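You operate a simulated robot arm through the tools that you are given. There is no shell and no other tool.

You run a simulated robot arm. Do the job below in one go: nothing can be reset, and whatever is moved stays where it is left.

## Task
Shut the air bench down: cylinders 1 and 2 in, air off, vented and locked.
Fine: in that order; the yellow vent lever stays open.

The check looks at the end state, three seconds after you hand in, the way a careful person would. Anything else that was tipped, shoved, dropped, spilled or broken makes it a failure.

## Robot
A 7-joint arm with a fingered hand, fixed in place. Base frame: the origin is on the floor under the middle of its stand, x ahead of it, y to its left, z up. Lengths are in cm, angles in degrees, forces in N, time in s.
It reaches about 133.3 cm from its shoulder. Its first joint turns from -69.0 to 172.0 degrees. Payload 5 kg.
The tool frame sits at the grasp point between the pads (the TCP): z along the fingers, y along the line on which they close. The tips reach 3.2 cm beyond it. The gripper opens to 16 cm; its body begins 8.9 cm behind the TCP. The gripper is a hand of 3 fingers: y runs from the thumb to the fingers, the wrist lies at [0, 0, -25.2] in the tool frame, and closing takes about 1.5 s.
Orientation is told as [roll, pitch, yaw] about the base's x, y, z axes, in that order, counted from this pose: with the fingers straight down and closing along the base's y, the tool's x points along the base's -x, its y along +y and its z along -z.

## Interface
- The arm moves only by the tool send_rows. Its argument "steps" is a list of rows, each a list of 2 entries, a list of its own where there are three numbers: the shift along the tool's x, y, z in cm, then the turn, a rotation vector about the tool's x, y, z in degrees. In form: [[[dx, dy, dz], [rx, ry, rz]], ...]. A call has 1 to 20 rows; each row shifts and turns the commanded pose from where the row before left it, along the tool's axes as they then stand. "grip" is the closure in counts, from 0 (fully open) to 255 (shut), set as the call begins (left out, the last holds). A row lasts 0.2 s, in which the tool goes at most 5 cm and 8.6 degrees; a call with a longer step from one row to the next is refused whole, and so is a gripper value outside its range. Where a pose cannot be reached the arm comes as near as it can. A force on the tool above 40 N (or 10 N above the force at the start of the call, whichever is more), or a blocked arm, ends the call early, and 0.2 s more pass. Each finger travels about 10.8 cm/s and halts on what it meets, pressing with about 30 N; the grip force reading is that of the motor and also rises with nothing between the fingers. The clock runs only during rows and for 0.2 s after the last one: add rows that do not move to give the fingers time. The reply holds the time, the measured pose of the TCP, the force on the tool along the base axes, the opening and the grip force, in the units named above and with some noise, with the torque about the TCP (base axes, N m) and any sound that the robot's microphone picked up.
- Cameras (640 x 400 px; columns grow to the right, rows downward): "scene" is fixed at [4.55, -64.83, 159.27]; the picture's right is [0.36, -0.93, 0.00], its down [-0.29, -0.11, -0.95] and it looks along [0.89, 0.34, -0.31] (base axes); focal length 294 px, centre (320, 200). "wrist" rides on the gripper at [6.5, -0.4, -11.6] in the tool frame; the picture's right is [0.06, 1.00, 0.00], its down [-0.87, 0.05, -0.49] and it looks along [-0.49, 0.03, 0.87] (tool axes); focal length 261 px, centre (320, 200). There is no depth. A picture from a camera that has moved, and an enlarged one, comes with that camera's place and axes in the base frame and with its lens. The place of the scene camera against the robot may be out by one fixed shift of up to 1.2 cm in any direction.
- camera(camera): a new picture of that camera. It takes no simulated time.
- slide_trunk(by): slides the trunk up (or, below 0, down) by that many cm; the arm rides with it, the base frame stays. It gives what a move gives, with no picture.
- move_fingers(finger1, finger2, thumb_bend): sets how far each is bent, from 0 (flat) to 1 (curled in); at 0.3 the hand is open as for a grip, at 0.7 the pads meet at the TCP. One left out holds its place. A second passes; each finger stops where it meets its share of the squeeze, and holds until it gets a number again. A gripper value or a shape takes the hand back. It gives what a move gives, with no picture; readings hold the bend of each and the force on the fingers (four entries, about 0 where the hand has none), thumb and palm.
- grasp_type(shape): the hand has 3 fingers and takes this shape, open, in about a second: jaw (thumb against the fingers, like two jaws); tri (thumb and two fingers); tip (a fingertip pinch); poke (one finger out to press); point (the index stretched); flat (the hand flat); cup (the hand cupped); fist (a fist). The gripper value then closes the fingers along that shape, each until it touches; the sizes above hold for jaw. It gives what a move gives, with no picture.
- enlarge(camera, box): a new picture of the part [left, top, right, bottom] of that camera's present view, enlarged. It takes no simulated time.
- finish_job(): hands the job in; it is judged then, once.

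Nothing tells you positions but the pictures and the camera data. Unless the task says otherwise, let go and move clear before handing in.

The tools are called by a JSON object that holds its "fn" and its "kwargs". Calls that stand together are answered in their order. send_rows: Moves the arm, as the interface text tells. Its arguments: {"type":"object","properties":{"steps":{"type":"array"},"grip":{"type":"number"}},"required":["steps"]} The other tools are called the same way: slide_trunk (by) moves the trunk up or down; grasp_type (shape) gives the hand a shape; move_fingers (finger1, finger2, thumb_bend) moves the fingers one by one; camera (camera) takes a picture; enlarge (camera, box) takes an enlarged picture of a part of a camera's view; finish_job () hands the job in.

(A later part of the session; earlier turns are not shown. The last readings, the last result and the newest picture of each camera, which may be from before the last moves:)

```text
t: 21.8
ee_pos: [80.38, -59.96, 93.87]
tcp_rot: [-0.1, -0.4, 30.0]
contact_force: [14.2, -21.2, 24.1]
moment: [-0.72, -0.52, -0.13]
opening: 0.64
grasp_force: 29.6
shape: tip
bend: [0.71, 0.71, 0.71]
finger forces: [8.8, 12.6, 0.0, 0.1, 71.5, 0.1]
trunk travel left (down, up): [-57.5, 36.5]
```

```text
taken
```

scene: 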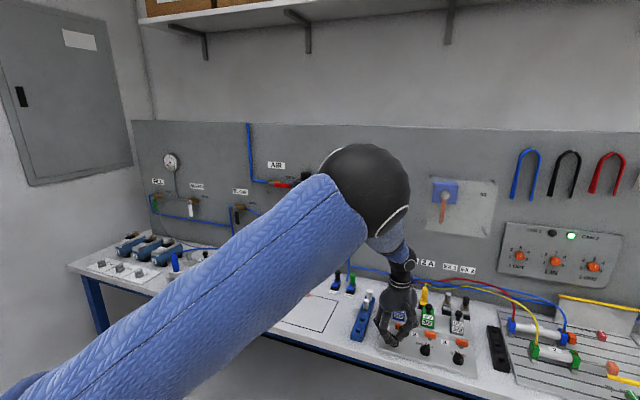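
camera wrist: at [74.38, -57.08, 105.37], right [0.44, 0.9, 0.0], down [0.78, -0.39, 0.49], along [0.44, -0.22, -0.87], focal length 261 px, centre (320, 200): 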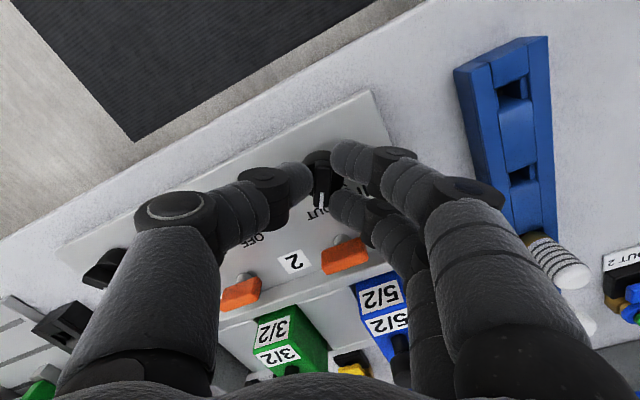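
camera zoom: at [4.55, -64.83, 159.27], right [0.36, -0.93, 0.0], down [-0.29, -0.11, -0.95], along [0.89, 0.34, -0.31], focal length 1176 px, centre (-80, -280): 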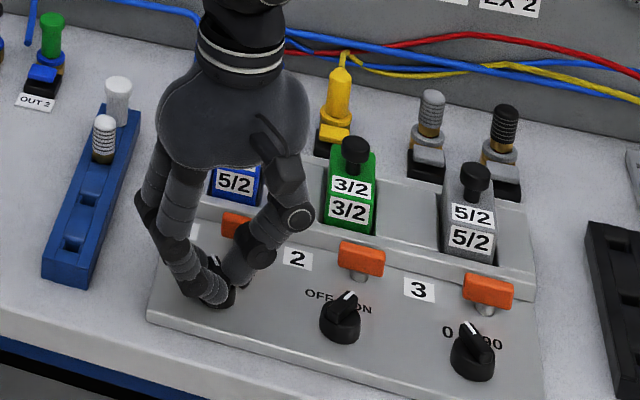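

CAM 1 is out and cylinder 1 has pulled in. I'll release the knob, lift, and check it.

{"fn": "send_rows", "kwargs": {"steps": [[[0, 0, 0], [0, 0, 0]], [[0, 0, 0], [0, 0, 0]], [[0, 0, 0], [0, 0, 0]], [[0, 0, 0], [0, 0, 0]], [[0, 0, -2], [0, 0, 0]], [[0, 0, -3], [0, 0, 0]], [[0, 0, -4], [0, 0, 0]], [[0, 0, -4], [0, 0, 0]]], "grip": 170}}

{"fn": "camera", "kwargs": {"camera": "wrist"}}

{"fn": "enlarge", "kwargs": {"camera": "scene", "box": [380, 300, 480, 370]}}

{"fn": "enlarge", "kwargs": {"camera": "scene", "box": [490, 220, 640, 400]}}

```text
t: 23.6
ee_pos: [80.18, -60.01, 106.85]
tcp_rot: [-0.1, -0.3, 30.0]
contact_force: [-0.1, 0.7, 0.2]
moment: [-0.04, -0.04, 0.0]
opening: 5.29
grasp_force: 0.1
shape: tip
bend: [0.73, 0.73, 0.7]
finger forces: [0.0, 0.1, 0.0, 0.0, 0.1, 0.0]
trunk travel left (down, up): [-57.5, 36.5]
```

```text
taken
camera wrist: at [74.62, -63.54, 118.36], right [-0.55, 0.83, 0.0], down [0.72, 0.48, 0.5], along [0.41, 0.27, -0.87], focal length 261 px, centre (320, 200)
```

wrist: 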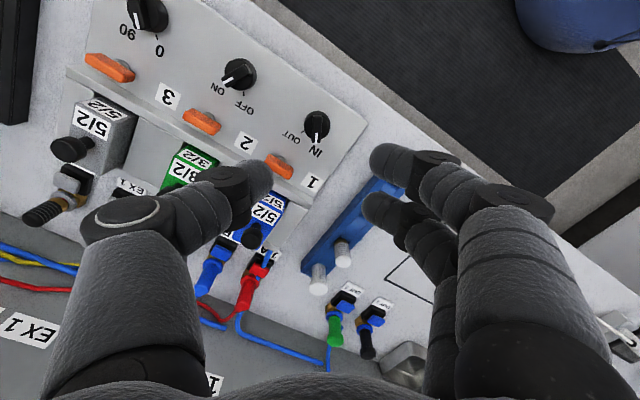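

```text
5.71 times, centred on (430, 335) of scene
camera zoom: at [4.55, -64.83, 159.27], right [0.36, -0.93, 0.0], down [-0.29, -0.11, -0.95], along [0.89, 0.34, -0.31], focal length 1680 px, centre (-309, -571)
```

zoom: 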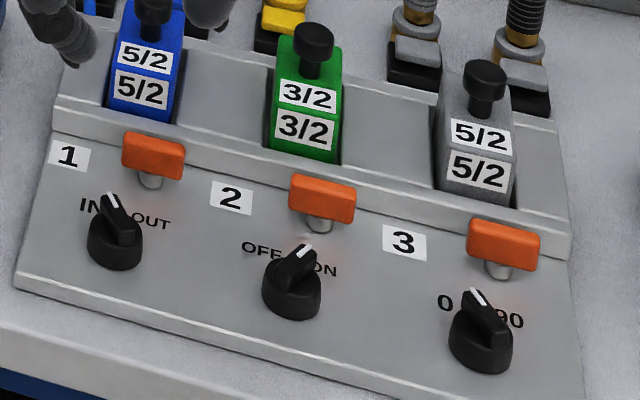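

```text
2.22 times, centred on (565, 310) of scene
camera zoom: at [4.55, -64.83, 159.27], right [0.36, -0.93, 0.0], down [-0.29, -0.11, -0.95], along [0.89, 0.34, -0.31], focal length 653 px, centre (-224, -44)
```

zoom: 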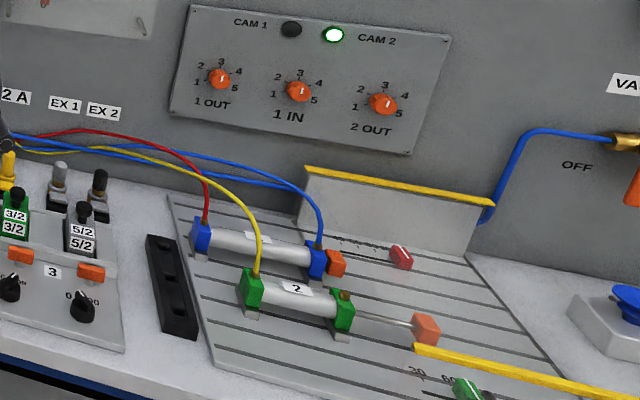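

Knob 1 points to IN, and cylinder 1 is fully in with nothing else changed. Next: hover over knob 2 and turn the hand to match its ridge.

{"fn": "send_rows", "kwargs": {"steps": [[[2.11, -3.86, 0], [0, 0, 0]], [[2.11, -3.86, 0], [0, 0, 0]], [[0, 0, 0], [0, 0, 7.5]], [[0, 0, 0], [0, 0, 7.5]], [[0, 0, 0], [0, 0, 7.5]], [[0, 0, 0], [0, 0, 7.5]], [[0, 0, 0], [0, 0, 7.5]], [[0, 0, 0], [0, 0, 7.5]], [[0, 0, 0], [0, 0, 7.5]], [[0, 0, 0], [0, 0, 7.5]], [[0, 0, 0], [0, 0, 0]]]}}

{"fn": "camera", "kwargs": {"camera": "wrist"}}

{"fn": "enlarge", "kwargs": {"camera": "wrist", "box": [280, 95, 360, 145]}}

```text
t: 26.0
ee_pos: [80.72, -68.75, 106.61]
tcp_rot: [0.2, -0.2, -30.1]
contact_force: [-0.2, -0.4, 0.1]
moment: [-0.01, -0.03, 0.0]
opening: 5.3
grasp_force: 0.0
shape: tip
bend: [0.73, 0.73, 0.7]
finger forces: [0.0, 0.0, 0.0, 0.0, 0.1, 0.1]
trunk travel left (down, up): [-57.5, 36.5]
```

```text
taken
camera wrist: at [74.54, -65.87, 118.18], right [0.45, 0.9, 0.0], down [0.78, -0.39, 0.49], along [0.44, -0.22, -0.87], focal length 261 px, centre (320, 200)
```

wrist: 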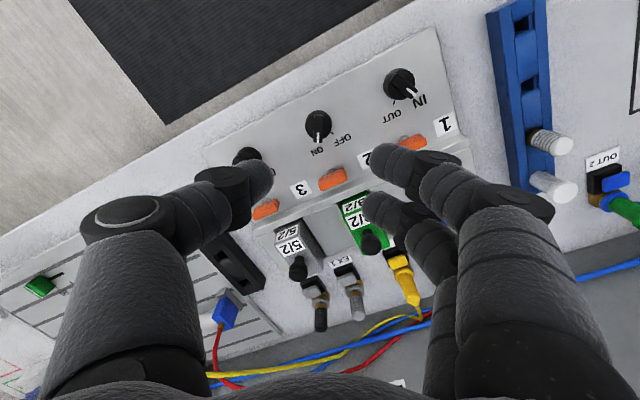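

```text
8.00 times, centred on (320, 120) of wrist
camera zoom: at [74.54, -65.87, 118.18], right [0.45, 0.9, 0.0], down [0.78, -0.39, 0.49], along [0.44, -0.22, -0.87], focal length 2085 px, centre (320, 840)
```

zoom: 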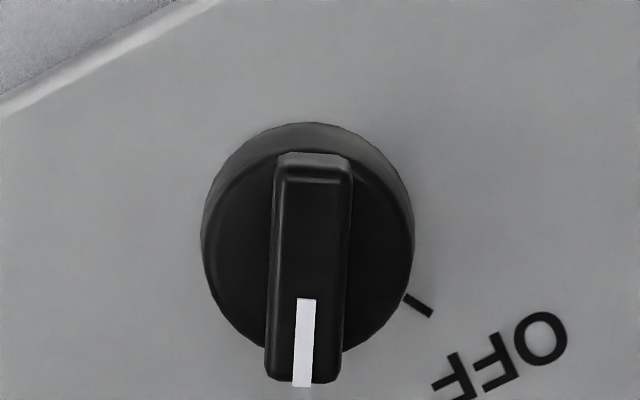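

Knob 2's ridge is aligned, offset only 0.17 cm towards the thumb. I'll correct that, descend and pinch.

{"fn": "send_rows", "kwargs": {"steps": [[[0, -0.17, 3.3], [0, 0, 0]], [[0, 0, 3.3], [0, 0, 0]], [[0, 0, 2.6], [0, 0, 0]], [[0, 0, 1.8], [0, 0, 0]], [[0, 0, 1.2], [0, 0, 0]], [[0, 0, 0.6], [0, 0, 0]], [[0, 0, 0], [0, 0, 0]]]}}

{"fn": "send_rows", "kwargs": {"steps": [[[0, 0, 0], [0, 0, 0]], [[0, 0, 0], [0, 0, 0]], [[0, 0, 0], [0, 0, 0]], [[0, 0, 0], [0, 0, 0]], [[0, 0, 0], [0, 0, 0]]], "grip": 245}}

{"fn": "camera", "kwargs": {"camera": "wrist"}}

{"fn": "enlarge", "kwargs": {"camera": "scene", "box": [360, 270, 500, 370]}}

```text
t: 27.6
ee_pos: [80.35, -68.72, 93.9]
tcp_rot: [0.3, -0.3, -30.0]
contact_force: [-0.9, -0.3, 0.8]
moment: [0.02, 0.03, -0.04]
opening: 5.32
grasp_force: 0.0
shape: tip
bend: [0.73, 0.73, 0.7]
finger forces: [0.0, 0.0, 0.1, 0.0, 0.1, 0.0]
trunk travel left (down, up): [-57.5, 36.5]
```

```text
t: 28.8
ee_pos: [80.43, -68.92, 93.95]
tcp_rot: [0.2, -0.2, -30.0]
contact_force: [0.2, 0.4, 0.8]
moment: [0.02, -0.01, 0.0]
opening: 0.67
grasp_force: 0.0
shape: tip
bend: [0.71, 0.71, 0.7]
finger forces: [0.3, 1.1, 0.0, 0.1, 0.6, 0.0]
trunk travel left (down, up): [-57.5, 36.5]
```

```text
taken
camera wrist: at [74.37, -65.93, 105.47], right [0.44, 0.9, 0.0], down [0.78, -0.39, 0.49], along [0.44, -0.22, -0.87], focal length 261 px, centre (320, 200)
```

wrist: 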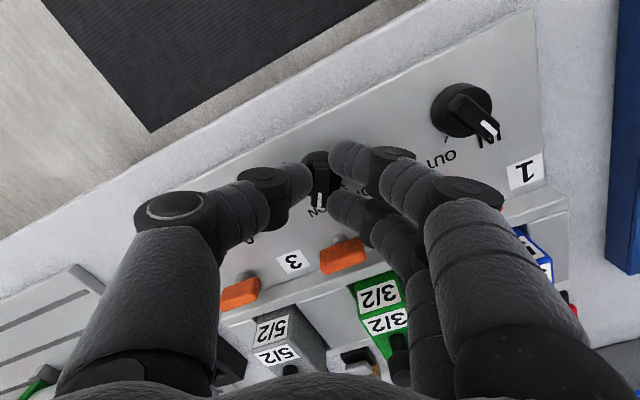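

```text
4.00 times, centred on (430, 320) of scene
camera zoom: at [4.55, -64.83, 159.27], right [0.36, -0.93, 0.0], down [-0.29, -0.11, -0.95], along [0.89, 0.34, -0.31], focal length 1176 px, centre (-120, -280)
```

zoom: 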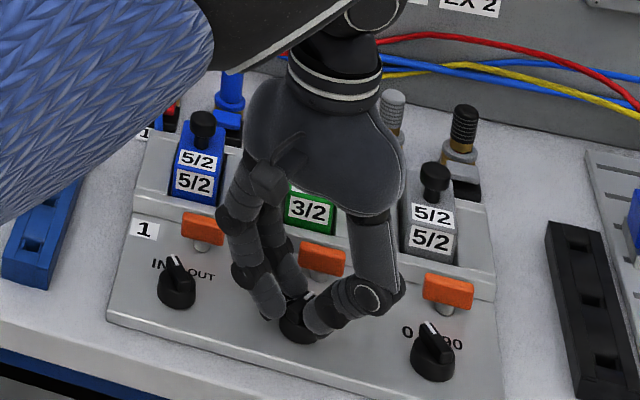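

Knob 2's ridge is held the same way. I'll squeeze and turn 60° counter-clockwise to OFF.

{"fn": "send_rows", "kwargs": {"steps": [[[0, 0, 0], [0, 0, 0]], [[0, 0, 0], [0, 0, 0]], [[0, 0, 0], [0, 0, -5]], [[0, 0, 0], [0, 0, -5]], [[0, 0, 0], [0, 0, -5]], [[0, 0, 0], [0, 0, -5]], [[0, 0, 0], [0, 0, -5]], [[0, 0, 0], [0, 0, -5]], [[0, 0, 0], [0, 0, -5]], [[0, 0, 0], [0, 0, -5]], [[0, 0, 0], [0, 0, -5]], [[0, 0, 0], [0, 0, -5]], [[0, 0, 0], [0, 0, -5]], [[0, 0, 0], [0, 0, -5]], [[0, 0, 0], [0, 0, 0]]], "grip": 255}}

{"fn": "enlarge", "kwargs": {"camera": "scene", "box": [360, 270, 500, 370]}}

{"fn": "enlarge", "kwargs": {"camera": "scene", "box": [490, 220, 640, 400]}}

```text
t: 32.0
ee_pos: [80.41, -68.97, 93.84]
tcp_rot: [0.0, -0.3, 30.0]
contact_force: [-9.9, -21.9, 4.3]
moment: [-0.37, 0.21, -0.11]
opening: 0.4
grasp_force: 29.9
shape: tip
bend: [0.71, 0.71, 0.7]
finger forces: [14.2, 11.1, 0.0, 0.1, 39.5, 0.0]
trunk travel left (down, up): [-57.5, 36.5]
```

```text
4.00 times, centred on (430, 320) of scene
camera zoom: at [4.55, -64.83, 159.27], right [0.36, -0.93, 0.0], down [-0.29, -0.11, -0.95], along [0.89, 0.34, -0.31], focal length 1176 px, centre (-120, -280)
```

zoom: 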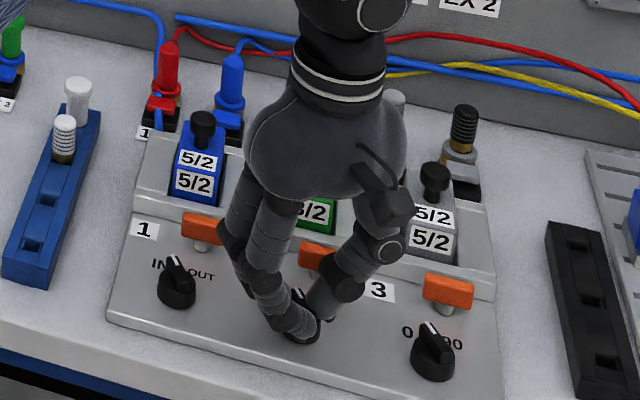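

```text
2.22 times, centred on (565, 310) of scene
camera zoom: at [4.55, -64.83, 159.27], right [0.36, -0.93, 0.0], down [-0.29, -0.11, -0.95], along [0.89, 0.34, -0.31], focal length 653 px, centre (-224, -44)
```

zoom: 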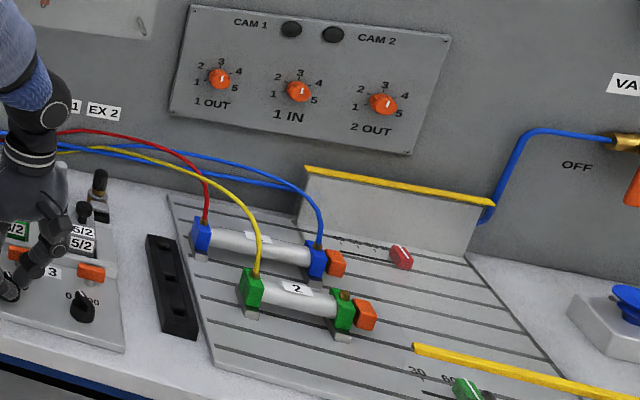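

Cylinder 2 is in as well and both CAM lamps are out. I'll release knob 2 and lift clear.

{"fn": "send_rows", "kwargs": {"steps": [[[0, 0, 0], [0, 0, 0]], [[0, 0, 0], [0, 0, 0]], [[0, 0, 0], [0, 0, 0]], [[0, 0, 0], [0, 0, 0]], [[0, 0, -2], [0, 0, 0]], [[0, 0, -3], [0, 0, 0]], [[0, 0, -4], [0, 0, 0]], [[0, 0, -4], [0, 0, 0]], [[0, 0, -4], [0, 0, 0]]], "grip": 170}}

{"fn": "enlarge", "kwargs": {"camera": "scene", "box": [380, 300, 480, 370]}}

{"fn": "camera", "kwargs": {"camera": "scene"}}

```text
t: 34.0
ee_pos: [80.52, -68.96, 111.36]
tcp_rot: [0.0, -0.3, 30.0]
contact_force: [-1.1, -0.2, 0.5]
moment: [-0.04, 0.01, -0.01]
opening: 5.29
grasp_force: 0.0
shape: tip
bend: [0.73, 0.73, 0.7]
finger forces: [0.0, 0.1, 0.0, 0.0, 0.1, 0.0]
trunk travel left (down, up): [-57.5, 36.5]
```

```text
5.71 times, centred on (430, 335) of scene
camera zoom: at [4.55, -64.83, 159.27], right [0.36, -0.93, 0.0], down [-0.29, -0.11, -0.95], along [0.89, 0.34, -0.31], focal length 1680 px, centre (-309, -571)
```

zoom: 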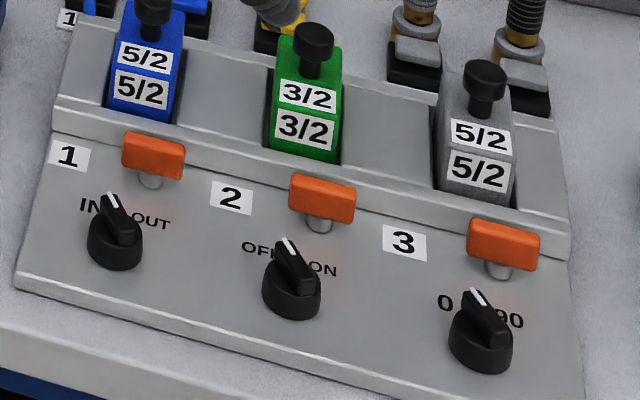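

```text
taken
```

scene: 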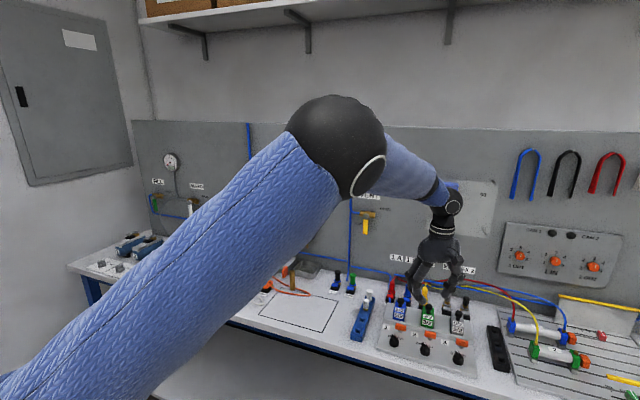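

All three knobs now point left (IN, OFF, 0 unchanged). Next is the AIR lever at about (110, -2…-11, 127): I'll straighten the hand, back off and move left to look at it.

{"fn": "send_rows", "kwargs": {"steps": [[[0, 0, -3], [0, 0, 7.5]], [[0, 0, -3], [0, 0, 7.5]], [[0, 0, -3], [0, 0, 7.5]], [[0, 0, -3], [0, 0, 7.5]], [[4, 0, -2], [0, 0, 0]], [[4, 0, -1], [0, 0, 0]], [[4, 0, 0], [0, 0, 0]], [[0, 4.8, 0], [0, 0, 0]], [[0, 4.8, 0], [0, 0, 0]], [[0, 4.8, 0], [0, 0, 0]], [[0, 4.8, 0], [0, 0, 0]], [[0, 4.8, 0], [0, 0, 0]], [[0, 4.8, 0], [0, 0, 0]], [[0, 4.8, 0], [0, 0, 0]], [[0, 4.8, 0], [0, 0, 0]], [[0, 4.8, 0], [0, 0, 0]], [[0, 4.8, 0], [0, 0, 0]], [[0, 4.8, 0], [0, 0, 0]], [[0, 4.8, 0], [0, 0, 0]]]}}

{"fn": "camera", "kwargs": {"camera": "scene"}}

```text
t: 38.0
ee_pos: [65.35, -15.37, 123.11]
tcp_rot: [0.8, -0.8, 0.0]
contact_force: [0.3, -0.6, -0.1]
moment: [-0.02, 0.04, 0.01]
opening: 5.31
grasp_force: 0.0
shape: tip
bend: [0.73, 0.73, 0.7]
finger forces: [0.0, 0.0, 0.0, 0.1, 0.0, 0.0]
out of reach, approached as far as the arm can: row 17, 18, 19
trunk travel left (down, up): [-57.5, 36.5]
```

```text
taken
```

scene: 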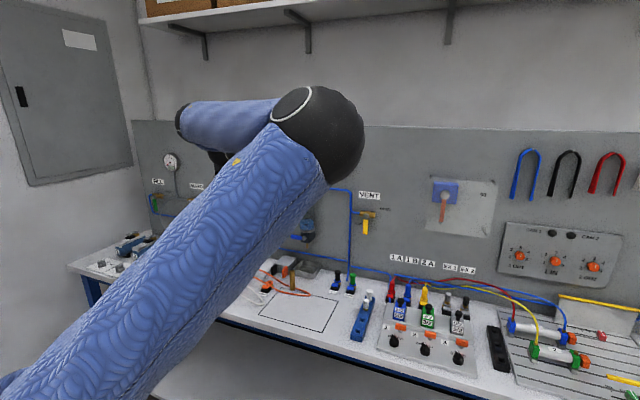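

The arm is folded too close to its base there, so I'll move forward and tilt the hand towards the panel at the same time.

{"fn": "send_rows", "kwargs": {"steps": [[[-3, 1, -1.5], [0, -8.5, 0]], [[-3.19, 1, -1.04], [0, -8.5, 0]], [[-3.31, 1, -0.56], [0, -8.5, 0]], [[-3.35, 1, -0.06], [0, -8.5, 0]], [[-3.33, 1, 0.43], [0, -8.5, 0]], [[-3.22, 1, 0.92], [0, -8.5, 0]], [[-3.05, 1, 1.39], [0, -8.5, 0]], [[0, 0, 0], [0, 0, 0]]]}}

{"fn": "camera", "kwargs": {"camera": "scene"}}

{"fn": "camera", "kwargs": {"camera": "wrist"}}

```text
t: 39.8
ee_pos: [85.89, -9.98, 133.73]
tcp_rot: [0.2, -59.9, -0.1]
contact_force: [-0.2, -0.6, -0.5]
moment: [-0.01, 0.02, 0.01]
opening: 5.31
grasp_force: 0.1
shape: tip
bend: [0.73, 0.73, 0.7]
finger forces: [0.0, 0.0, 0.0, 0.0, 0.0, 0.1]
out of reach, approached as far as the arm can: row 6, 7
trunk travel left (down, up): [-57.5, 36.5]
```

```text
taken
```

scene: 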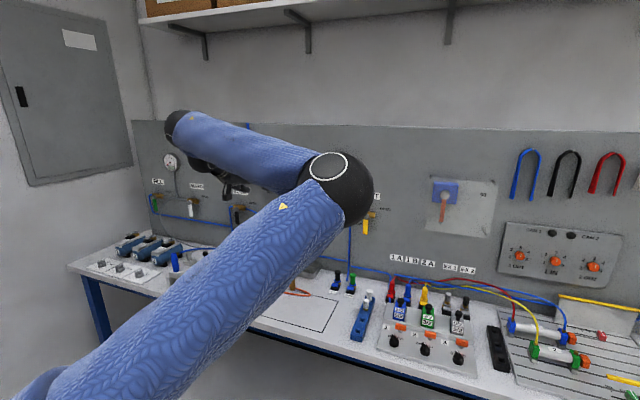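

```text
taken
camera wrist: at [72.48, -10.38, 133.92], right [-0.03, 1.0, -0.05], down [0.01, 0.05, 1.0], along [1.0, 0.03, -0.01], focal length 261 px, centre (320, 200)
```

wrist: 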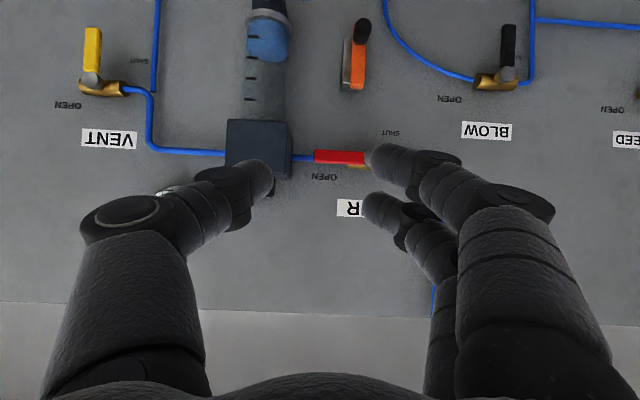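

Now the wrist camera faces the panel squarely (upside down). I'll enlarge AIR, the regulator and the lock.

{"fn": "enlarge", "kwargs": {"camera": "wrist", "box": [210, 90, 410, 220]}}

{"fn": "enlarge", "kwargs": {"camera": "wrist", "box": [320, 10, 400, 110]}}

{"fn": "enlarge", "kwargs": {"camera": "wrist", "box": [40, 10, 180, 160]}}

```text
3.08 times, centred on (310, 155) of wrist
camera zoom: at [72.48, -10.38, 133.92], right [-0.03, 1.0, -0.05], down [0.01, 0.05, 1.0], along [1.0, 0.03, -0.01], focal length 802 px, centre (351, 338)
```

zoom: 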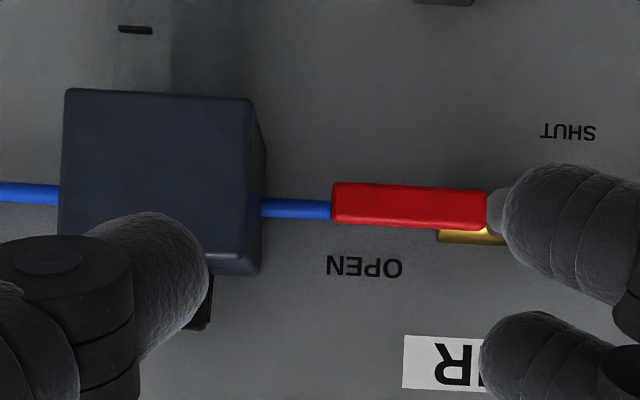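

```text
4.00 times, centred on (360, 60) of wrist
camera zoom: at [72.48, -10.38, 133.92], right [-0.03, 1.0, -0.05], down [0.01, 0.05, 1.0], along [1.0, 0.03, -0.01], focal length 1043 px, centre (160, 760)
```

zoom: 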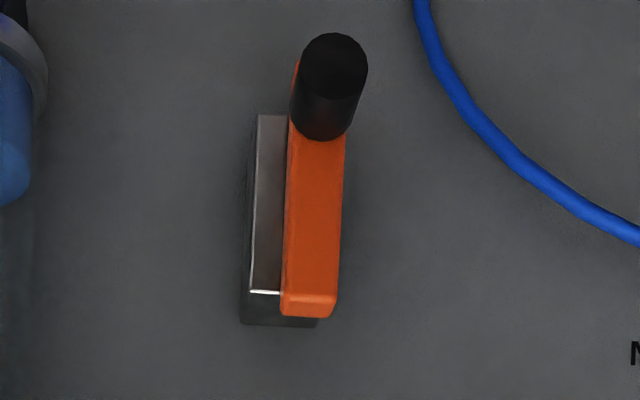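

```text
2.67 times, centred on (110, 85) of wrist
camera zoom: at [72.48, -10.38, 133.92], right [-0.03, 1.0, -0.05], down [0.01, 0.05, 1.0], along [1.0, 0.03, -0.01], focal length 695 px, centre (880, 507)
```

zoom: 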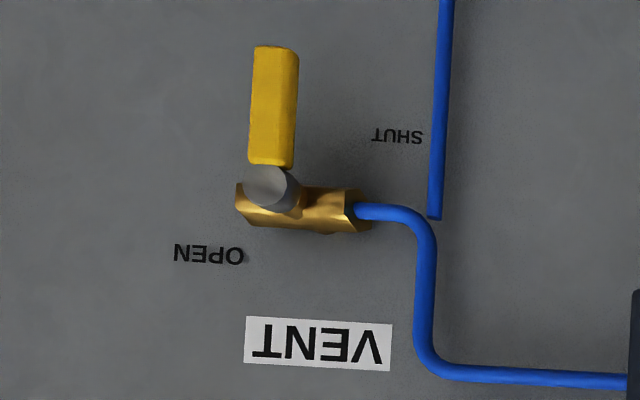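

The red lever runs from its tip at y ≈ -10.5 to the pivot at y ≈ -2.5, z ≈ 127.2, about 4 cm off the panel (panel x ≈ 114.6). I'll straddle it like a fork with the thumb above and fingers below, so I first bring the hand to point straight at the panel.

{"fn": "send_rows", "kwargs": {"steps": [[[0.136, 0.6, 2.965], [0, -7.5, 0]], [[0.521, 0.6, 2.923], [0, -7.5, 0]], [[0.898, 0.6, 2.829], [0, -7.5, 0]], [[1.26, 0.6, 2.688], [0, -7.5, 0]], [[0, 0, 0], [0, 0, 0]]]}}

{"fn": "camera", "kwargs": {"camera": "scene"}}

{"fn": "camera", "kwargs": {"camera": "wrist"}}

```text
t: 41.0
ee_pos: [95.65, -7.49, 127.5]
tcp_rot: [48.3, -89.9, -48.3]
contact_force: [-0.6, -0.2, -0.2]
moment: [-0.01, 0.01, -0.04]
opening: 5.31
grasp_force: 0.0
shape: tip
bend: [0.73, 0.73, 0.7]
finger forces: [0.0, 0.0, 0.1, 0.0, 0.1, 0.1]
trunk travel left (down, up): [-57.5, 36.5]
```

```text
taken
```

scene: 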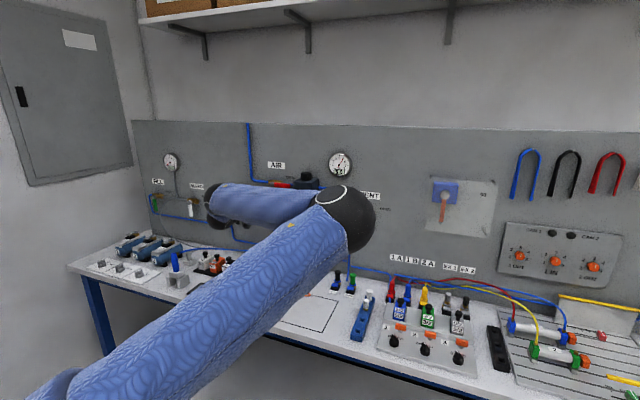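

```text
taken
camera wrist: at [83.97, -7.92, 120.91], right [0.0, 1.0, -0.06], down [-0.49, 0.05, 0.87], along [0.87, 0.03, 0.49], focal length 261 px, centre (320, 200)
```

wrist: 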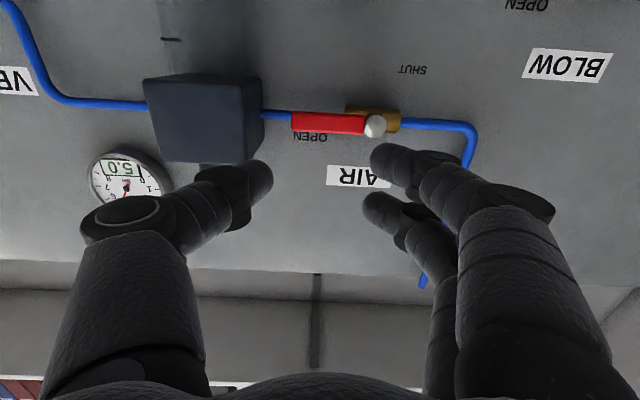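

The tool now points straight at the panel and the lever's pivot cap is visible. I'll enlarge to fix the lever and pivot positions.

{"fn": "enlarge", "kwargs": {"camera": "wrist", "box": [260, 85, 420, 185]}}

```text
4.00 times, centred on (340, 135) of wrist
camera zoom: at [83.97, -7.92, 120.91], right [0.0, 1.0, -0.06], down [-0.49, 0.05, 0.87], along [0.87, 0.03, 0.49], focal length 1043 px, centre (240, 460)
```

zoom: 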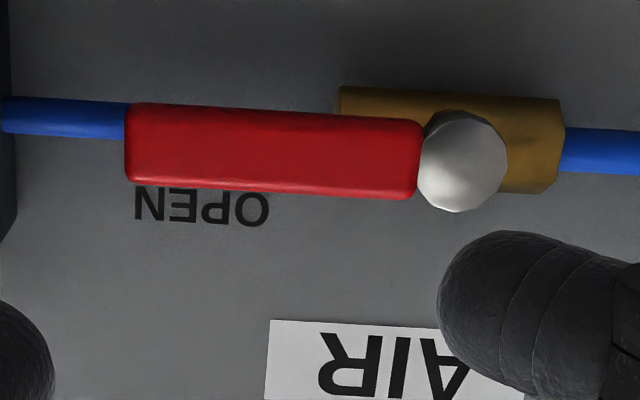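

Lever centre is at z ≈ 126.9 and the pivot at y ≈ -2.0. I'll roll the hand 90° so the thumb is above and the fingers below, and narrow the opening.

{"fn": "send_rows", "kwargs": {"steps": [[[0, 0, 0], [0, 0, -8.2]], [[0, 0, 0], [0, 0, -8.2]], [[0, 0, 0], [0, 0, -8.2]], [[0, 0, 0], [0, 0, -8.2]], [[0, 0, 0], [0, 0, -8.2]], [[0, 0, 0], [0, 0, -8.2]], [[0, 0, 0], [0, 0, -8.2]], [[0, 0, 0], [0, 0, -8.2]], [[0, 0, 0], [0, 0, -8.2]], [[0, 0, 0], [0, 0, -8.2]], [[0, 0, 0], [0, 0, -8.0]], [[0, 0, 0], [0, 0, 0]]], "grip": 195}}

{"fn": "camera", "kwargs": {"camera": "wrist"}}

{"fn": "camera", "kwargs": {"camera": "scene"}}

```text
t: 43.6
ee_pos: [95.57, -7.56, 127.36]
tcp_rot: [-89.7, 0.0, 90.0]
contact_force: [-0.9, -0.3, -1.1]
moment: [-0.03, 0.02, 0.02]
opening: 3.81
grasp_force: 0.0
shape: tip
bend: [0.73, 0.73, 0.7]
finger forces: [0.0, 0.0, 0.0, 0.1, 0.0, 0.0]
trunk travel left (down, up): [-57.5, 36.5]
```

```text
taken
camera wrist: at [84.01, -14.14, 127.77], right [0.0, -0.06, -1.0], down [-0.49, 0.87, -0.05], along [0.87, 0.49, -0.03], focal length 261 px, centre (320, 200)
```

wrist: 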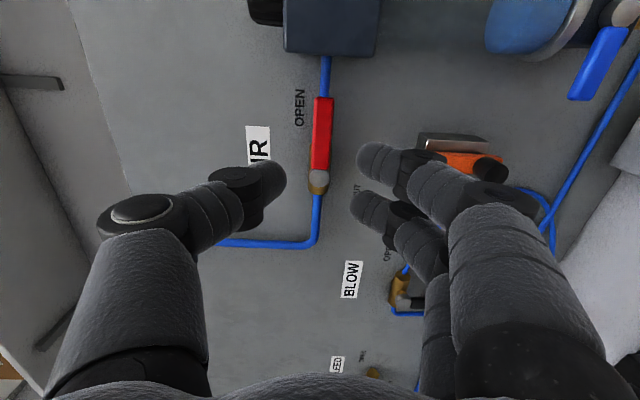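

```text
taken
```

scene: 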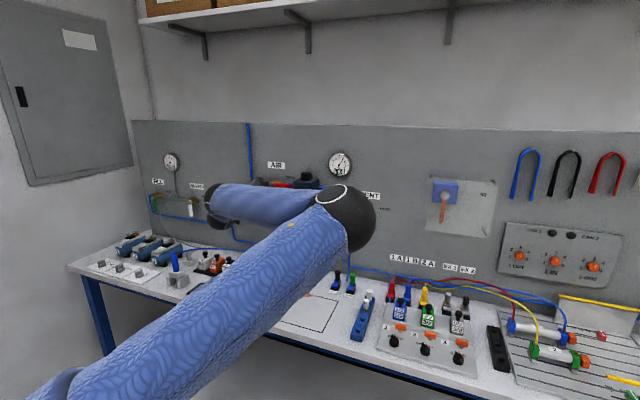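

Thumb is on top (image left), fingers below (image right), with the red lever between. I'll enlarge to check the alignment before advancing.

{"fn": "enlarge", "kwargs": {"camera": "wrist", "box": [240, 40, 440, 240]}}

```text
2.00 times, centred on (340, 140) of wrist
camera zoom: at [84.01, -14.14, 127.77], right [0.0, -0.06, -1.0], down [-0.49, 0.87, -0.05], along [0.87, 0.49, -0.03], focal length 521 px, centre (280, 320)
```

zoom: 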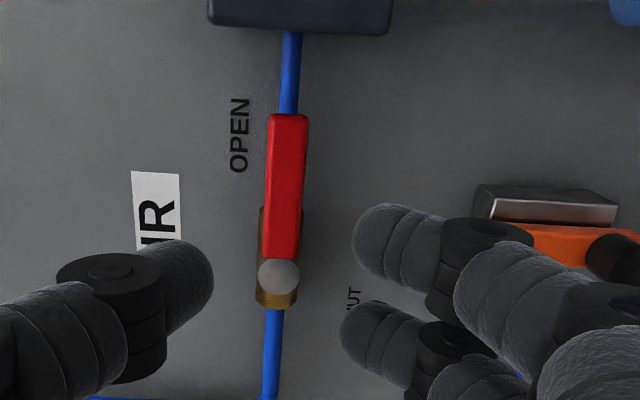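

Alignment is good: lever centre z ≈ 127.0, TCP 127.37. I'll lower by 0.3 cm and advance until the tips straddle the lever (TCP x ≈ 108.4).

{"fn": "send_rows", "kwargs": {"steps": [[[0, 0.3, 3], [0, 0, 0]], [[0, 0, 3], [0, 0, 0]], [[0, 0, 3], [0, 0, 0]], [[0, 0, 2], [0, 0, 0]], [[0, 0, 1.2], [0, 0, 0]], [[0, 0, 0.6], [0, 0, 0]], [[0, 0, 0], [0, 0, 0]]]}}

{"fn": "camera", "kwargs": {"camera": "wrist"}}

{"fn": "enlarge", "kwargs": {"camera": "scene", "box": [200, 140, 350, 250]}}

```text
t: 45.2
ee_pos: [107.02, -10.19, 127.16]
tcp_rot: [-89.8, -0.1, 90.1]
contact_force: [-0.4, -0.8, -0.2]
moment: [-0.02, -0.05, -0.03]
opening: 3.78
grasp_force: 0.1
shape: tip
bend: [0.73, 0.73, 0.7]
finger forces: [0.1, 0.0, 0.0, 0.1, 0.0, 0.1]
out of reach, approached as far as the arm can: row 3, 4, 5, 6
trunk travel left (down, up): [-57.5, 36.5]
```

```text
taken
camera wrist: at [95.43, -16.76, 127.6], right [0.0, -0.06, -1.0], down [-0.49, 0.87, -0.05], along [0.87, 0.49, -0.03], focal length 261 px, centre (320, 200)
```

wrist: 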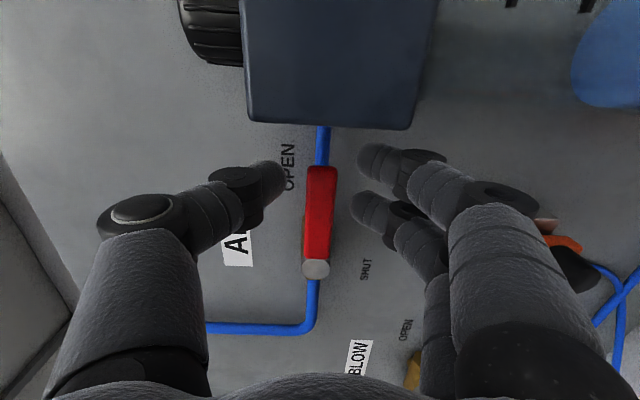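

```text
3.64 times, centred on (275, 195) of scene
camera zoom: at [4.55, -64.83, 159.27], right [0.36, -0.93, 0.0], down [-0.29, -0.11, -0.95], along [0.89, 0.34, -0.31], focal length 1069 px, centre (484, 218)
```

zoom: 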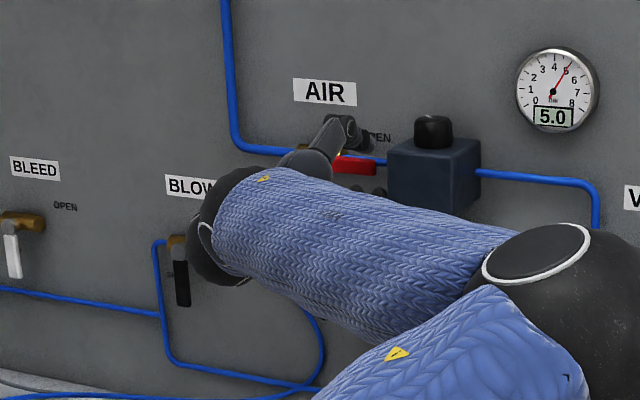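

The arm drifted to y ≈ -10.2 near a joint limit, with the fork now around the lever's outer end. I'll test whether it can move left along the lever from here.

{"fn": "send_rows", "kwargs": {"steps": [[[-1.0, 0, 0], [0, 0, 0]], [[-1.0, 0, 0], [0, 0, 0]], [[0, 0, 0], [0, 0, 0]], [[0, 0, 0], [0, 0, 0]]]}}

```text
t: 46.2
ee_pos: [106.21, -9.63, 127.47]
tcp_rot: [-89.8, -0.2, 90.1]
contact_force: [0.4, 0.1, 0.5]
moment: [-0.03, -0.01, -0.04]
opening: 3.78
grasp_force: 0.0
shape: tip
bend: [0.73, 0.73, 0.7]
finger forces: [0.0, 0.1, 0.0, 0.0, 0.0, 0.0]
out of reach, approached as far as the arm can: row 1, 2
trunk travel left (down, up): [-57.5, 36.5]
```

Moving left costs forward reach, so a joint limit is in play. I'll back off and probe how far left the arm can go at a safer distance and with the other hand roll.

{"fn": "send_rows", "kwargs": {"steps": [[[0, 0, -3], [0, 0, 0]], [[0, 0, -3], [0, 0, 0]], [[-1.5, 0, 0], [0, 0, 0]], [[-1.5, 0, 0], [0, 0, 0]], [[-1.5, 0, 0], [0, 0, 0]], [[-1.5, 0, 0], [0, 0, 0]], [[0, 0, 0], [0, 0, 0]]]}}

{"fn": "camera", "kwargs": {"camera": "scene"}}

```text
t: 47.8
ee_pos: [99.81, -6.91, 127.5]
tcp_rot: [-89.8, -0.1, 90.4]
contact_force: [0.7, -0.2, 0.7]
moment: [-0.03, 0.03, -0.04]
opening: 3.8
grasp_force: 0.0
shape: tip
bend: [0.73, 0.73, 0.7]
finger forces: [0.0, 0.1, 0.1, 0.0, 0.0, 0.1]
out of reach, approached as far as the arm can: row 4, 5, 6
trunk travel left (down, up): [-57.5, 36.5]
```

```text
taken
```

scene: 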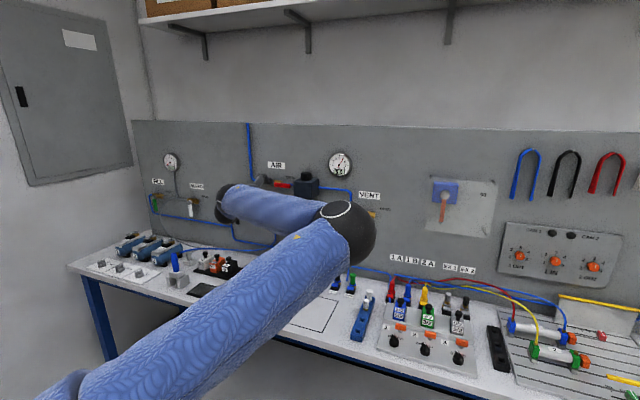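

The elbow stays put on the right while the wrist seems to be the limit. I'll test whether letting the hand point slightly left frees the reach.

{"fn": "send_rows", "kwargs": {"steps": [[[0, 0, 0], [0, -7, 0]], [[0, 0, 0], [0, -7, 0]], [[0, 0, 0], [0, -7, 0]], [[-1.41, 0, 0.51], [0, 0, 0]], [[-1.41, 0, 0.51], [0, 0, 0]], [[0, 0, 0], [0, 0, 0]]]}}

```text
t: 49.2
ee_pos: [99.67, -3.72, 127.56]
tcp_rot: [-89.9, -0.3, 111.0]
contact_force: [0.1, 0.4, -0.3]
moment: [0.03, 0.04, -0.05]
opening: 3.78
grasp_force: 0.0
shape: tip
bend: [0.73, 0.73, 0.7]
finger forces: [0.0, 0.0, 0.0, 0.1, 0.0, 0.1]
trunk travel left (down, up): [-57.5, 36.5]
```

With the hand yawed 20° left the arm reaches further without limits. I'll also try whether a higher trunk gives more room: raise it and come back down with the hand.

{"fn": "slide_trunk", "kwargs": {"by": 18}}

{"fn": "send_rows", "kwargs": {"steps": [[[0, 3, 0], [0, 0, 0]], [[0, 3, 0], [0, 0, 0]], [[0, 3, 0], [0, 0, 0]], [[0, 3, 0], [0, 0, 0]], [[0, 3, 0], [0, 0, 0]], [[0, 3, 0], [0, 0, 0]], [[0, 0, 0], [0, 7, 0]], [[0, 0, 0], [0, 7, 0]], [[0, 0, 0], [0, 7, 0]], [[0, 0, 0], [0, 0, 0]]]}}

{"fn": "camera", "kwargs": {"camera": "scene"}}

```text
t: 51.2
ee_pos: [99.66, -3.93, 145.55]
tcp_rot: [-89.7, -0.2, 111.0]
contact_force: [0.3, 0.0, 0.7]
moment: [-0.02, -0.01, -0.01]
opening: 3.77
grasp_force: 0.1
shape: tip
bend: [0.73, 0.73, 0.7]
finger forces: [0.0, 0.0, 0.0, 0.0, 0.0, 0.0]
trunk travel left (down, up): [-75.5, 18.5]
```

```text
t: 53.4
ee_pos: [96.84, -9.19, 130.92]
tcp_rot: [-89.8, -0.1, 90.0]
contact_force: [-0.6, -0.2, -0.2]
moment: [0.0, -0.02, 0.0]
opening: 3.79
grasp_force: 0.0
shape: tip
bend: [0.73, 0.73, 0.7]
finger forces: [0.1, 0.0, 0.0, 0.1, 0.0, 0.0]
out of reach, approached as far as the arm can: row 6, 7, 8, 9
trunk travel left (down, up): [-75.5, 18.5]
```

```text
taken
```

scene: 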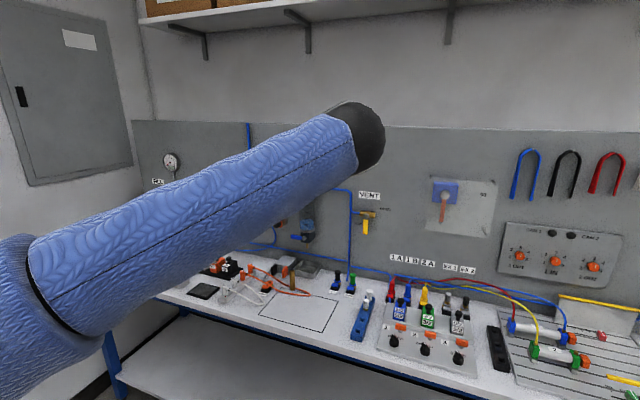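

Raising makes it worse, so lower is better. I'll lift the hand, then bring the trunk down well below where it was.

{"fn": "send_rows", "kwargs": {"steps": [[[0, -4, 0], [0, 0, 0]], [[0, -4, 0], [0, 0, 0]], [[0, -4, 0], [0, 0, 0]], [[0, -4, 0], [0, 0, 0]], [[0, -4, 0], [0, 0, 0]], [[0, -4, 0], [0, 0, 0]], [[0, 0, 0], [0, 0, 0]]]}}

{"fn": "slide_trunk", "kwargs": {"by": -33}}

{"fn": "camera", "kwargs": {"camera": "scene"}}

```text
t: 55.0
ee_pos: [96.96, -9.24, 154.75]
tcp_rot: [-89.7, -0.2, 90.1]
contact_force: [0.1, -0.3, -0.1]
moment: [0.01, -0.02, -0.03]
opening: 3.77
grasp_force: 0.0
shape: tip
bend: [0.73, 0.73, 0.7]
finger forces: [0.0, 0.0, 0.0, 0.0, 0.0, 0.0]
trunk travel left (down, up): [-75.5, 18.5]
```

```text
t: 58.2
ee_pos: [96.97, -9.1, 121.9]
tcp_rot: [-89.8, -0.1, 89.9]
contact_force: [-0.7, -0.1, 0.0]
moment: [-0.02, -0.01, 0.0]
opening: 3.77
grasp_force: 0.1
shape: tip
bend: [0.73, 0.73, 0.7]
finger forces: [0.0, 0.0, 0.1, 0.0, 0.0, 0.0]
trunk travel left (down, up): [-42.5, 51.5]
```

```text
taken
```

scene: 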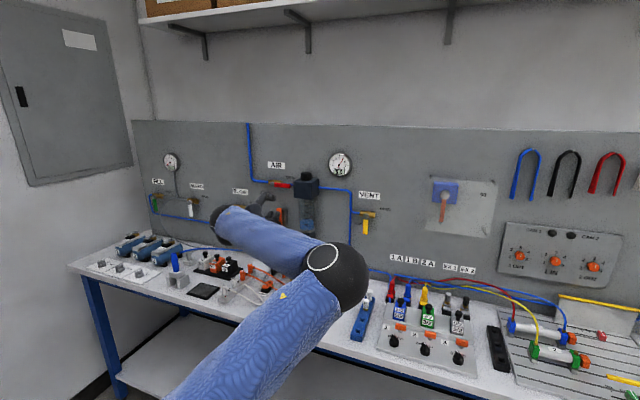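

The trunk is now 15 cm lower than before and everything is clear. I'll test the left reach again: up to lever height, then left and forward a little.

{"fn": "send_rows", "kwargs": {"steps": [[[0, -2.5, 0], [0, 0, 0]], [[0, -2.5, 0], [0, 0, 0]], [[-1.5, 0, 1], [0, 0, 0]], [[-1.5, 0, 1], [0, 0, 0]], [[-1.5, 0, 1], [0, 0, 0]], [[-1.5, 0, 0], [0, 0, 0]], [[0, 0, 0], [0, 0, 0]]]}}

{"fn": "camera", "kwargs": {"camera": "scene"}}

```text
t: 59.9
ee_pos: [97.95, -7.16, 126.68]
tcp_rot: [-89.9, -0.1, 90.2]
contact_force: [0.7, 0.6, 0.0]
moment: [0.0, 0.01, 0.03]
opening: 3.76
grasp_force: 0.0
shape: tip
bend: [0.73, 0.73, 0.7]
finger forces: [0.0, 0.1, 0.0, 0.0, 0.0, 0.1]
out of reach, approached as far as the arm can: row 4, 5, 6
trunk travel left (down, up): [-42.5, 51.5]
```

```text
taken
```

scene: 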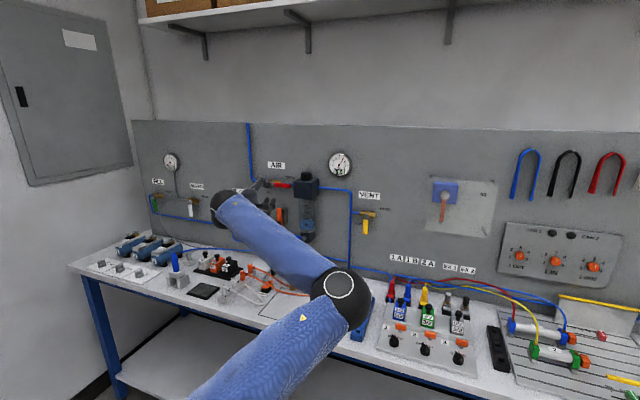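

Lowering doesn't gain either, so I'll go back to the middle height and use a 20° left yaw. Plan: with closed fingertips press the lever down from above, then nudge it left to vertical.

{"fn": "slide_trunk", "kwargs": {"by": 12}}

{"fn": "send_rows", "kwargs": {"steps": [[[0, 0, 0], [0, -7, 0]], [[0, 0, 0], [0, -7, 0]], [[0, 0, 0], [0, -6, 0]], [[0, 0, 0], [0, 0, 0]], [[0, 0, 0], [0, 0, 0]]], "grip": 255}}

{"fn": "camera", "kwargs": {"camera": "wrist"}}

```text
t: 61.4
ee_pos: [97.85, -7.11, 138.72]
tcp_rot: [-89.8, -0.1, 90.2]
contact_force: [0.1, 0.8, -0.4]
moment: [-0.02, -0.01, 0.01]
opening: 3.75
grasp_force: 0.0
shape: tip
bend: [0.73, 0.73, 0.7]
finger forces: [0.0, 0.0, 0.1, 0.1, 0.1, 0.0]
trunk travel left (down, up): [-54.5, 39.5]
```

```text
t: 62.5
ee_pos: [97.74, -7.29, 138.73]
tcp_rot: [-90.0, -0.1, 110.2]
contact_force: [0.2, -0.1, -0.3]
moment: [-0.01, -0.01, 0.02]
opening: 0.0
grasp_force: 30.5
shape: tip
bend: [0.65, 0.65, 0.67]
finger forces: [0.0, 0.1, 0.0, 0.0, 0.0, 0.1]
trunk travel left (down, up): [-54.5, 39.5]
```

```text
taken
camera wrist: at [89.05, -17.31, 139.13], right [0.02, -0.06, -1.0], down [-0.76, 0.65, -0.05], along [0.65, 0.76, -0.03], focal length 261 px, centre (320, 200)
```

wrist: 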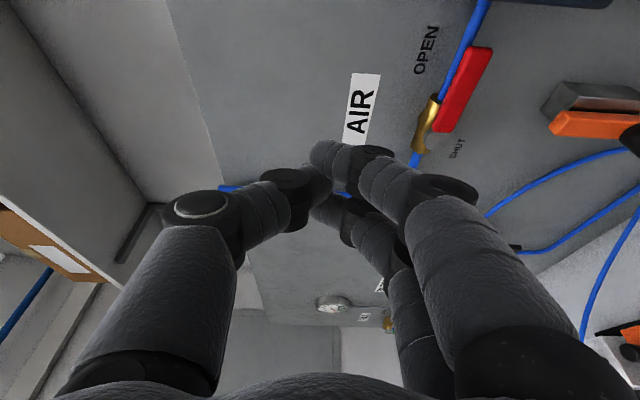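

The closed bundle has a flat front about 4 cm either side. I'll bring it to just above the lever (TCP about 107.8, -8.5, 133.5) and check before pressing.

{"fn": "send_rows", "kwargs": {"steps": [[[1.14, 1.3, 2.26], [0, 0, 0]], [[1.14, 1.3, 2.26], [0, 0, 0]], [[1.14, 1.3, 2.26], [0, 0, 0]], [[1.14, 1.3, 2.26], [0, 0, 0]], [[0, 0, 0], [0, 0, 0]]]}}

{"fn": "camera", "kwargs": {"camera": "wrist"}}

{"fn": "enlarge", "kwargs": {"camera": "scene", "box": [200, 130, 360, 250]}}

```text
t: 63.8
ee_pos: [107.88, -8.41, 133.86]
tcp_rot: [-90.0, -0.1, 110.2]
contact_force: [-1.0, 0.1, -0.5]
moment: [-0.02, 0.02, -0.02]
opening: 0.0
grasp_force: 30.1
shape: tip
bend: [0.65, 0.65, 0.67]
finger forces: [0.0, 0.0, 0.1, 0.1, 0.1, 0.0]
trunk travel left (down, up): [-54.5, 39.5]
```

```text
taken
camera wrist: at [99.14, -18.57, 134.07], right [0.02, -0.06, -1.0], down [-0.76, 0.65, -0.05], along [0.65, 0.76, -0.03], focal length 261 px, centre (320, 200)
```

wrist: 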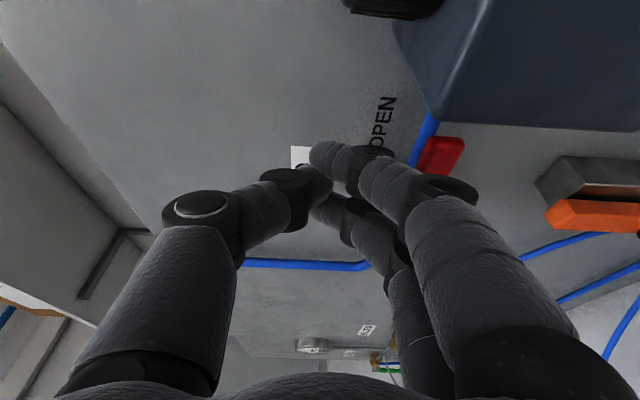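

```text
3.33 times, centred on (280, 190) of scene
camera zoom: at [4.55, -64.83, 159.27], right [0.36, -0.93, 0.0], down [-0.29, -0.11, -0.95], along [0.89, 0.34, -0.31], focal length 980 px, centre (453, 233)
```

zoom: 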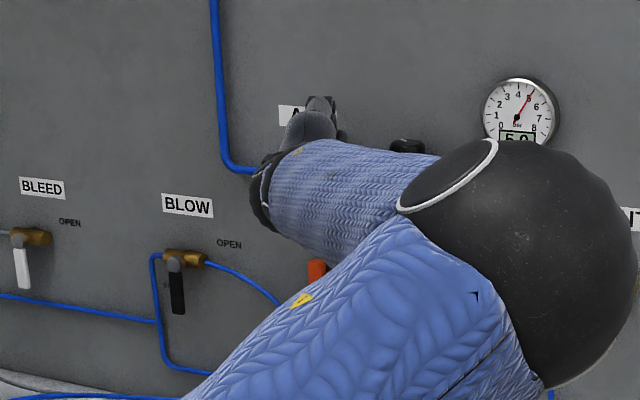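

The bundle sits right above the lever with clearance from the regulator. I'll press down slowly, watching the force.

{"fn": "send_rows", "kwargs": {"steps": [[[0, 0.8, 0], [0, 0, 0]], [[0, 0.8, 0], [0, 0, 0]], [[0, 0.8, 0], [0, 0, 0]], [[0, 0.8, 0], [0, 0, 0]], [[0, 0.8, 0], [0, 0, 0]], [[0, 0, 0], [0, 0, 0]]]}}

{"fn": "camera", "kwargs": {"camera": "wrist"}}

```text
t: 65.2
ee_pos: [107.72, -8.45, 129.5]
tcp_rot: [-89.9, -0.2, 110.2]
contact_force: [-0.1, 0.1, 1.2]
moment: [0.01, 0.02, 0.02]
opening: 0.0
grasp_force: 29.9
shape: tip
bend: [0.65, 0.65, 0.67]
finger forces: [0.0, 0.0, 0.0, 0.0, 0.0, 0.0]
trunk travel left (down, up): [-54.5, 39.5]
```

```text
taken
camera wrist: at [99.06, -18.49, 129.92], right [0.02, -0.06, -1.0], down [-0.76, 0.65, -0.05], along [0.65, 0.76, -0.03], focal length 261 px, centre (320, 200)
```

wrist: 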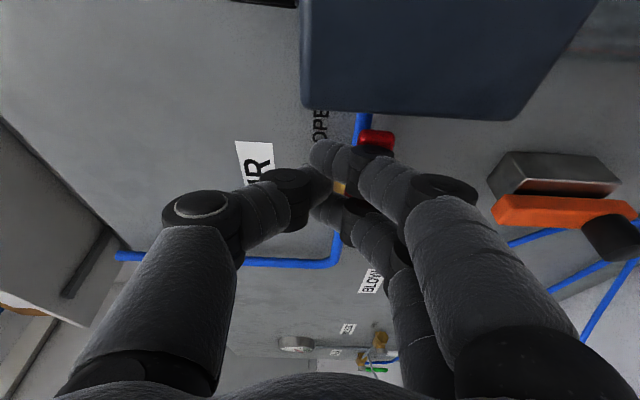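

No contact yet although I expected it; the lever may be just behind (beyond) the knuckles. I'll zoom in.

{"fn": "enlarge", "kwargs": {"camera": "wrist", "box": [290, 80, 430, 220]}}

{"fn": "enlarge", "kwargs": {"camera": "scene", "box": [230, 140, 340, 220]}}

```text
2.86 times, centred on (360, 150) of wrist
camera zoom: at [99.06, -18.49, 129.92], right [0.02, -0.06, -1.0], down [-0.76, 0.65, -0.05], along [0.65, 0.76, -0.03], focal length 745 px, centre (206, 343)
```

zoom: 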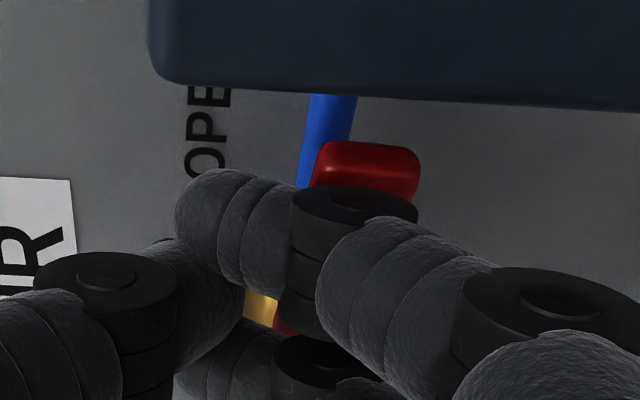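

```text
5.00 times, centred on (285, 180) of scene
camera zoom: at [4.55, -64.83, 159.27], right [0.36, -0.93, 0.0], down [-0.29, -0.11, -0.95], along [0.89, 0.34, -0.31], focal length 1470 px, centre (495, 300)
```

zoom: 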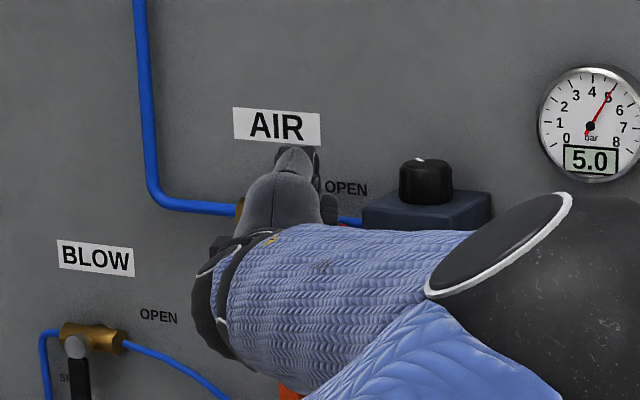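

The knuckles pass in front of the lever without touching. I'll go back up, advance 1.3 cm and press again.

{"fn": "send_rows", "kwargs": {"steps": [[[0, -2.2, 0], [0, 0, 0]], [[0, -2.2, 0], [0, 0, 0]], [[0.44, 0, 1.22], [0, 0, 0]], [[0, 0.8, 0], [0, 0, 0]], [[0, 0.8, 0], [0, 0, 0]], [[0, 0.8, 0], [0, 0, 0]], [[0, 0.8, 0], [0, 0, 0]], [[0, 0.8, 0], [0, 0, 0]], [[0, 0, 0], [0, 0, 0]]]}}

{"fn": "enlarge", "kwargs": {"camera": "wrist", "box": [290, 80, 430, 220]}}

```text
t: 67.2
ee_pos: [109.3, -8.37, 129.78]
tcp_rot: [-89.9, -0.1, 110.3]
contact_force: [-0.5, -0.9, -0.4]
moment: [0.0, 0.0, 0.01]
opening: 0.01
grasp_force: 29.7
shape: tip
bend: [0.65, 0.65, 0.67]
finger forces: [0.0, 0.1, 0.0, 0.0, 0.0, 0.0]
trunk travel left (down, up): [-54.5, 39.5]
```

```text
2.86 times, centred on (360, 150) of wrist
camera zoom: at [100.62, -18.48, 130.28], right [0.02, -0.06, -1.0], down [-0.76, 0.65, -0.05], along [0.65, 0.76, -0.03], focal length 745 px, centre (206, 343)
```

zoom: 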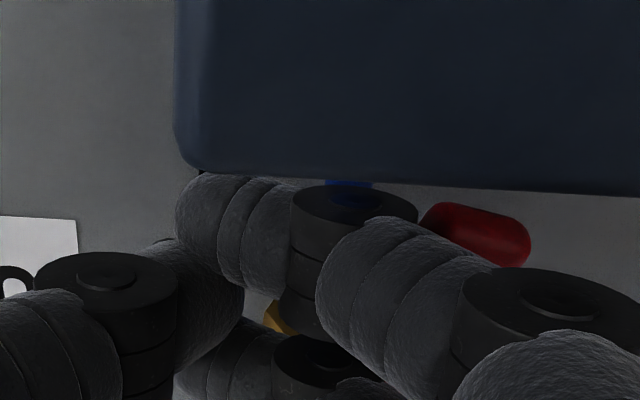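

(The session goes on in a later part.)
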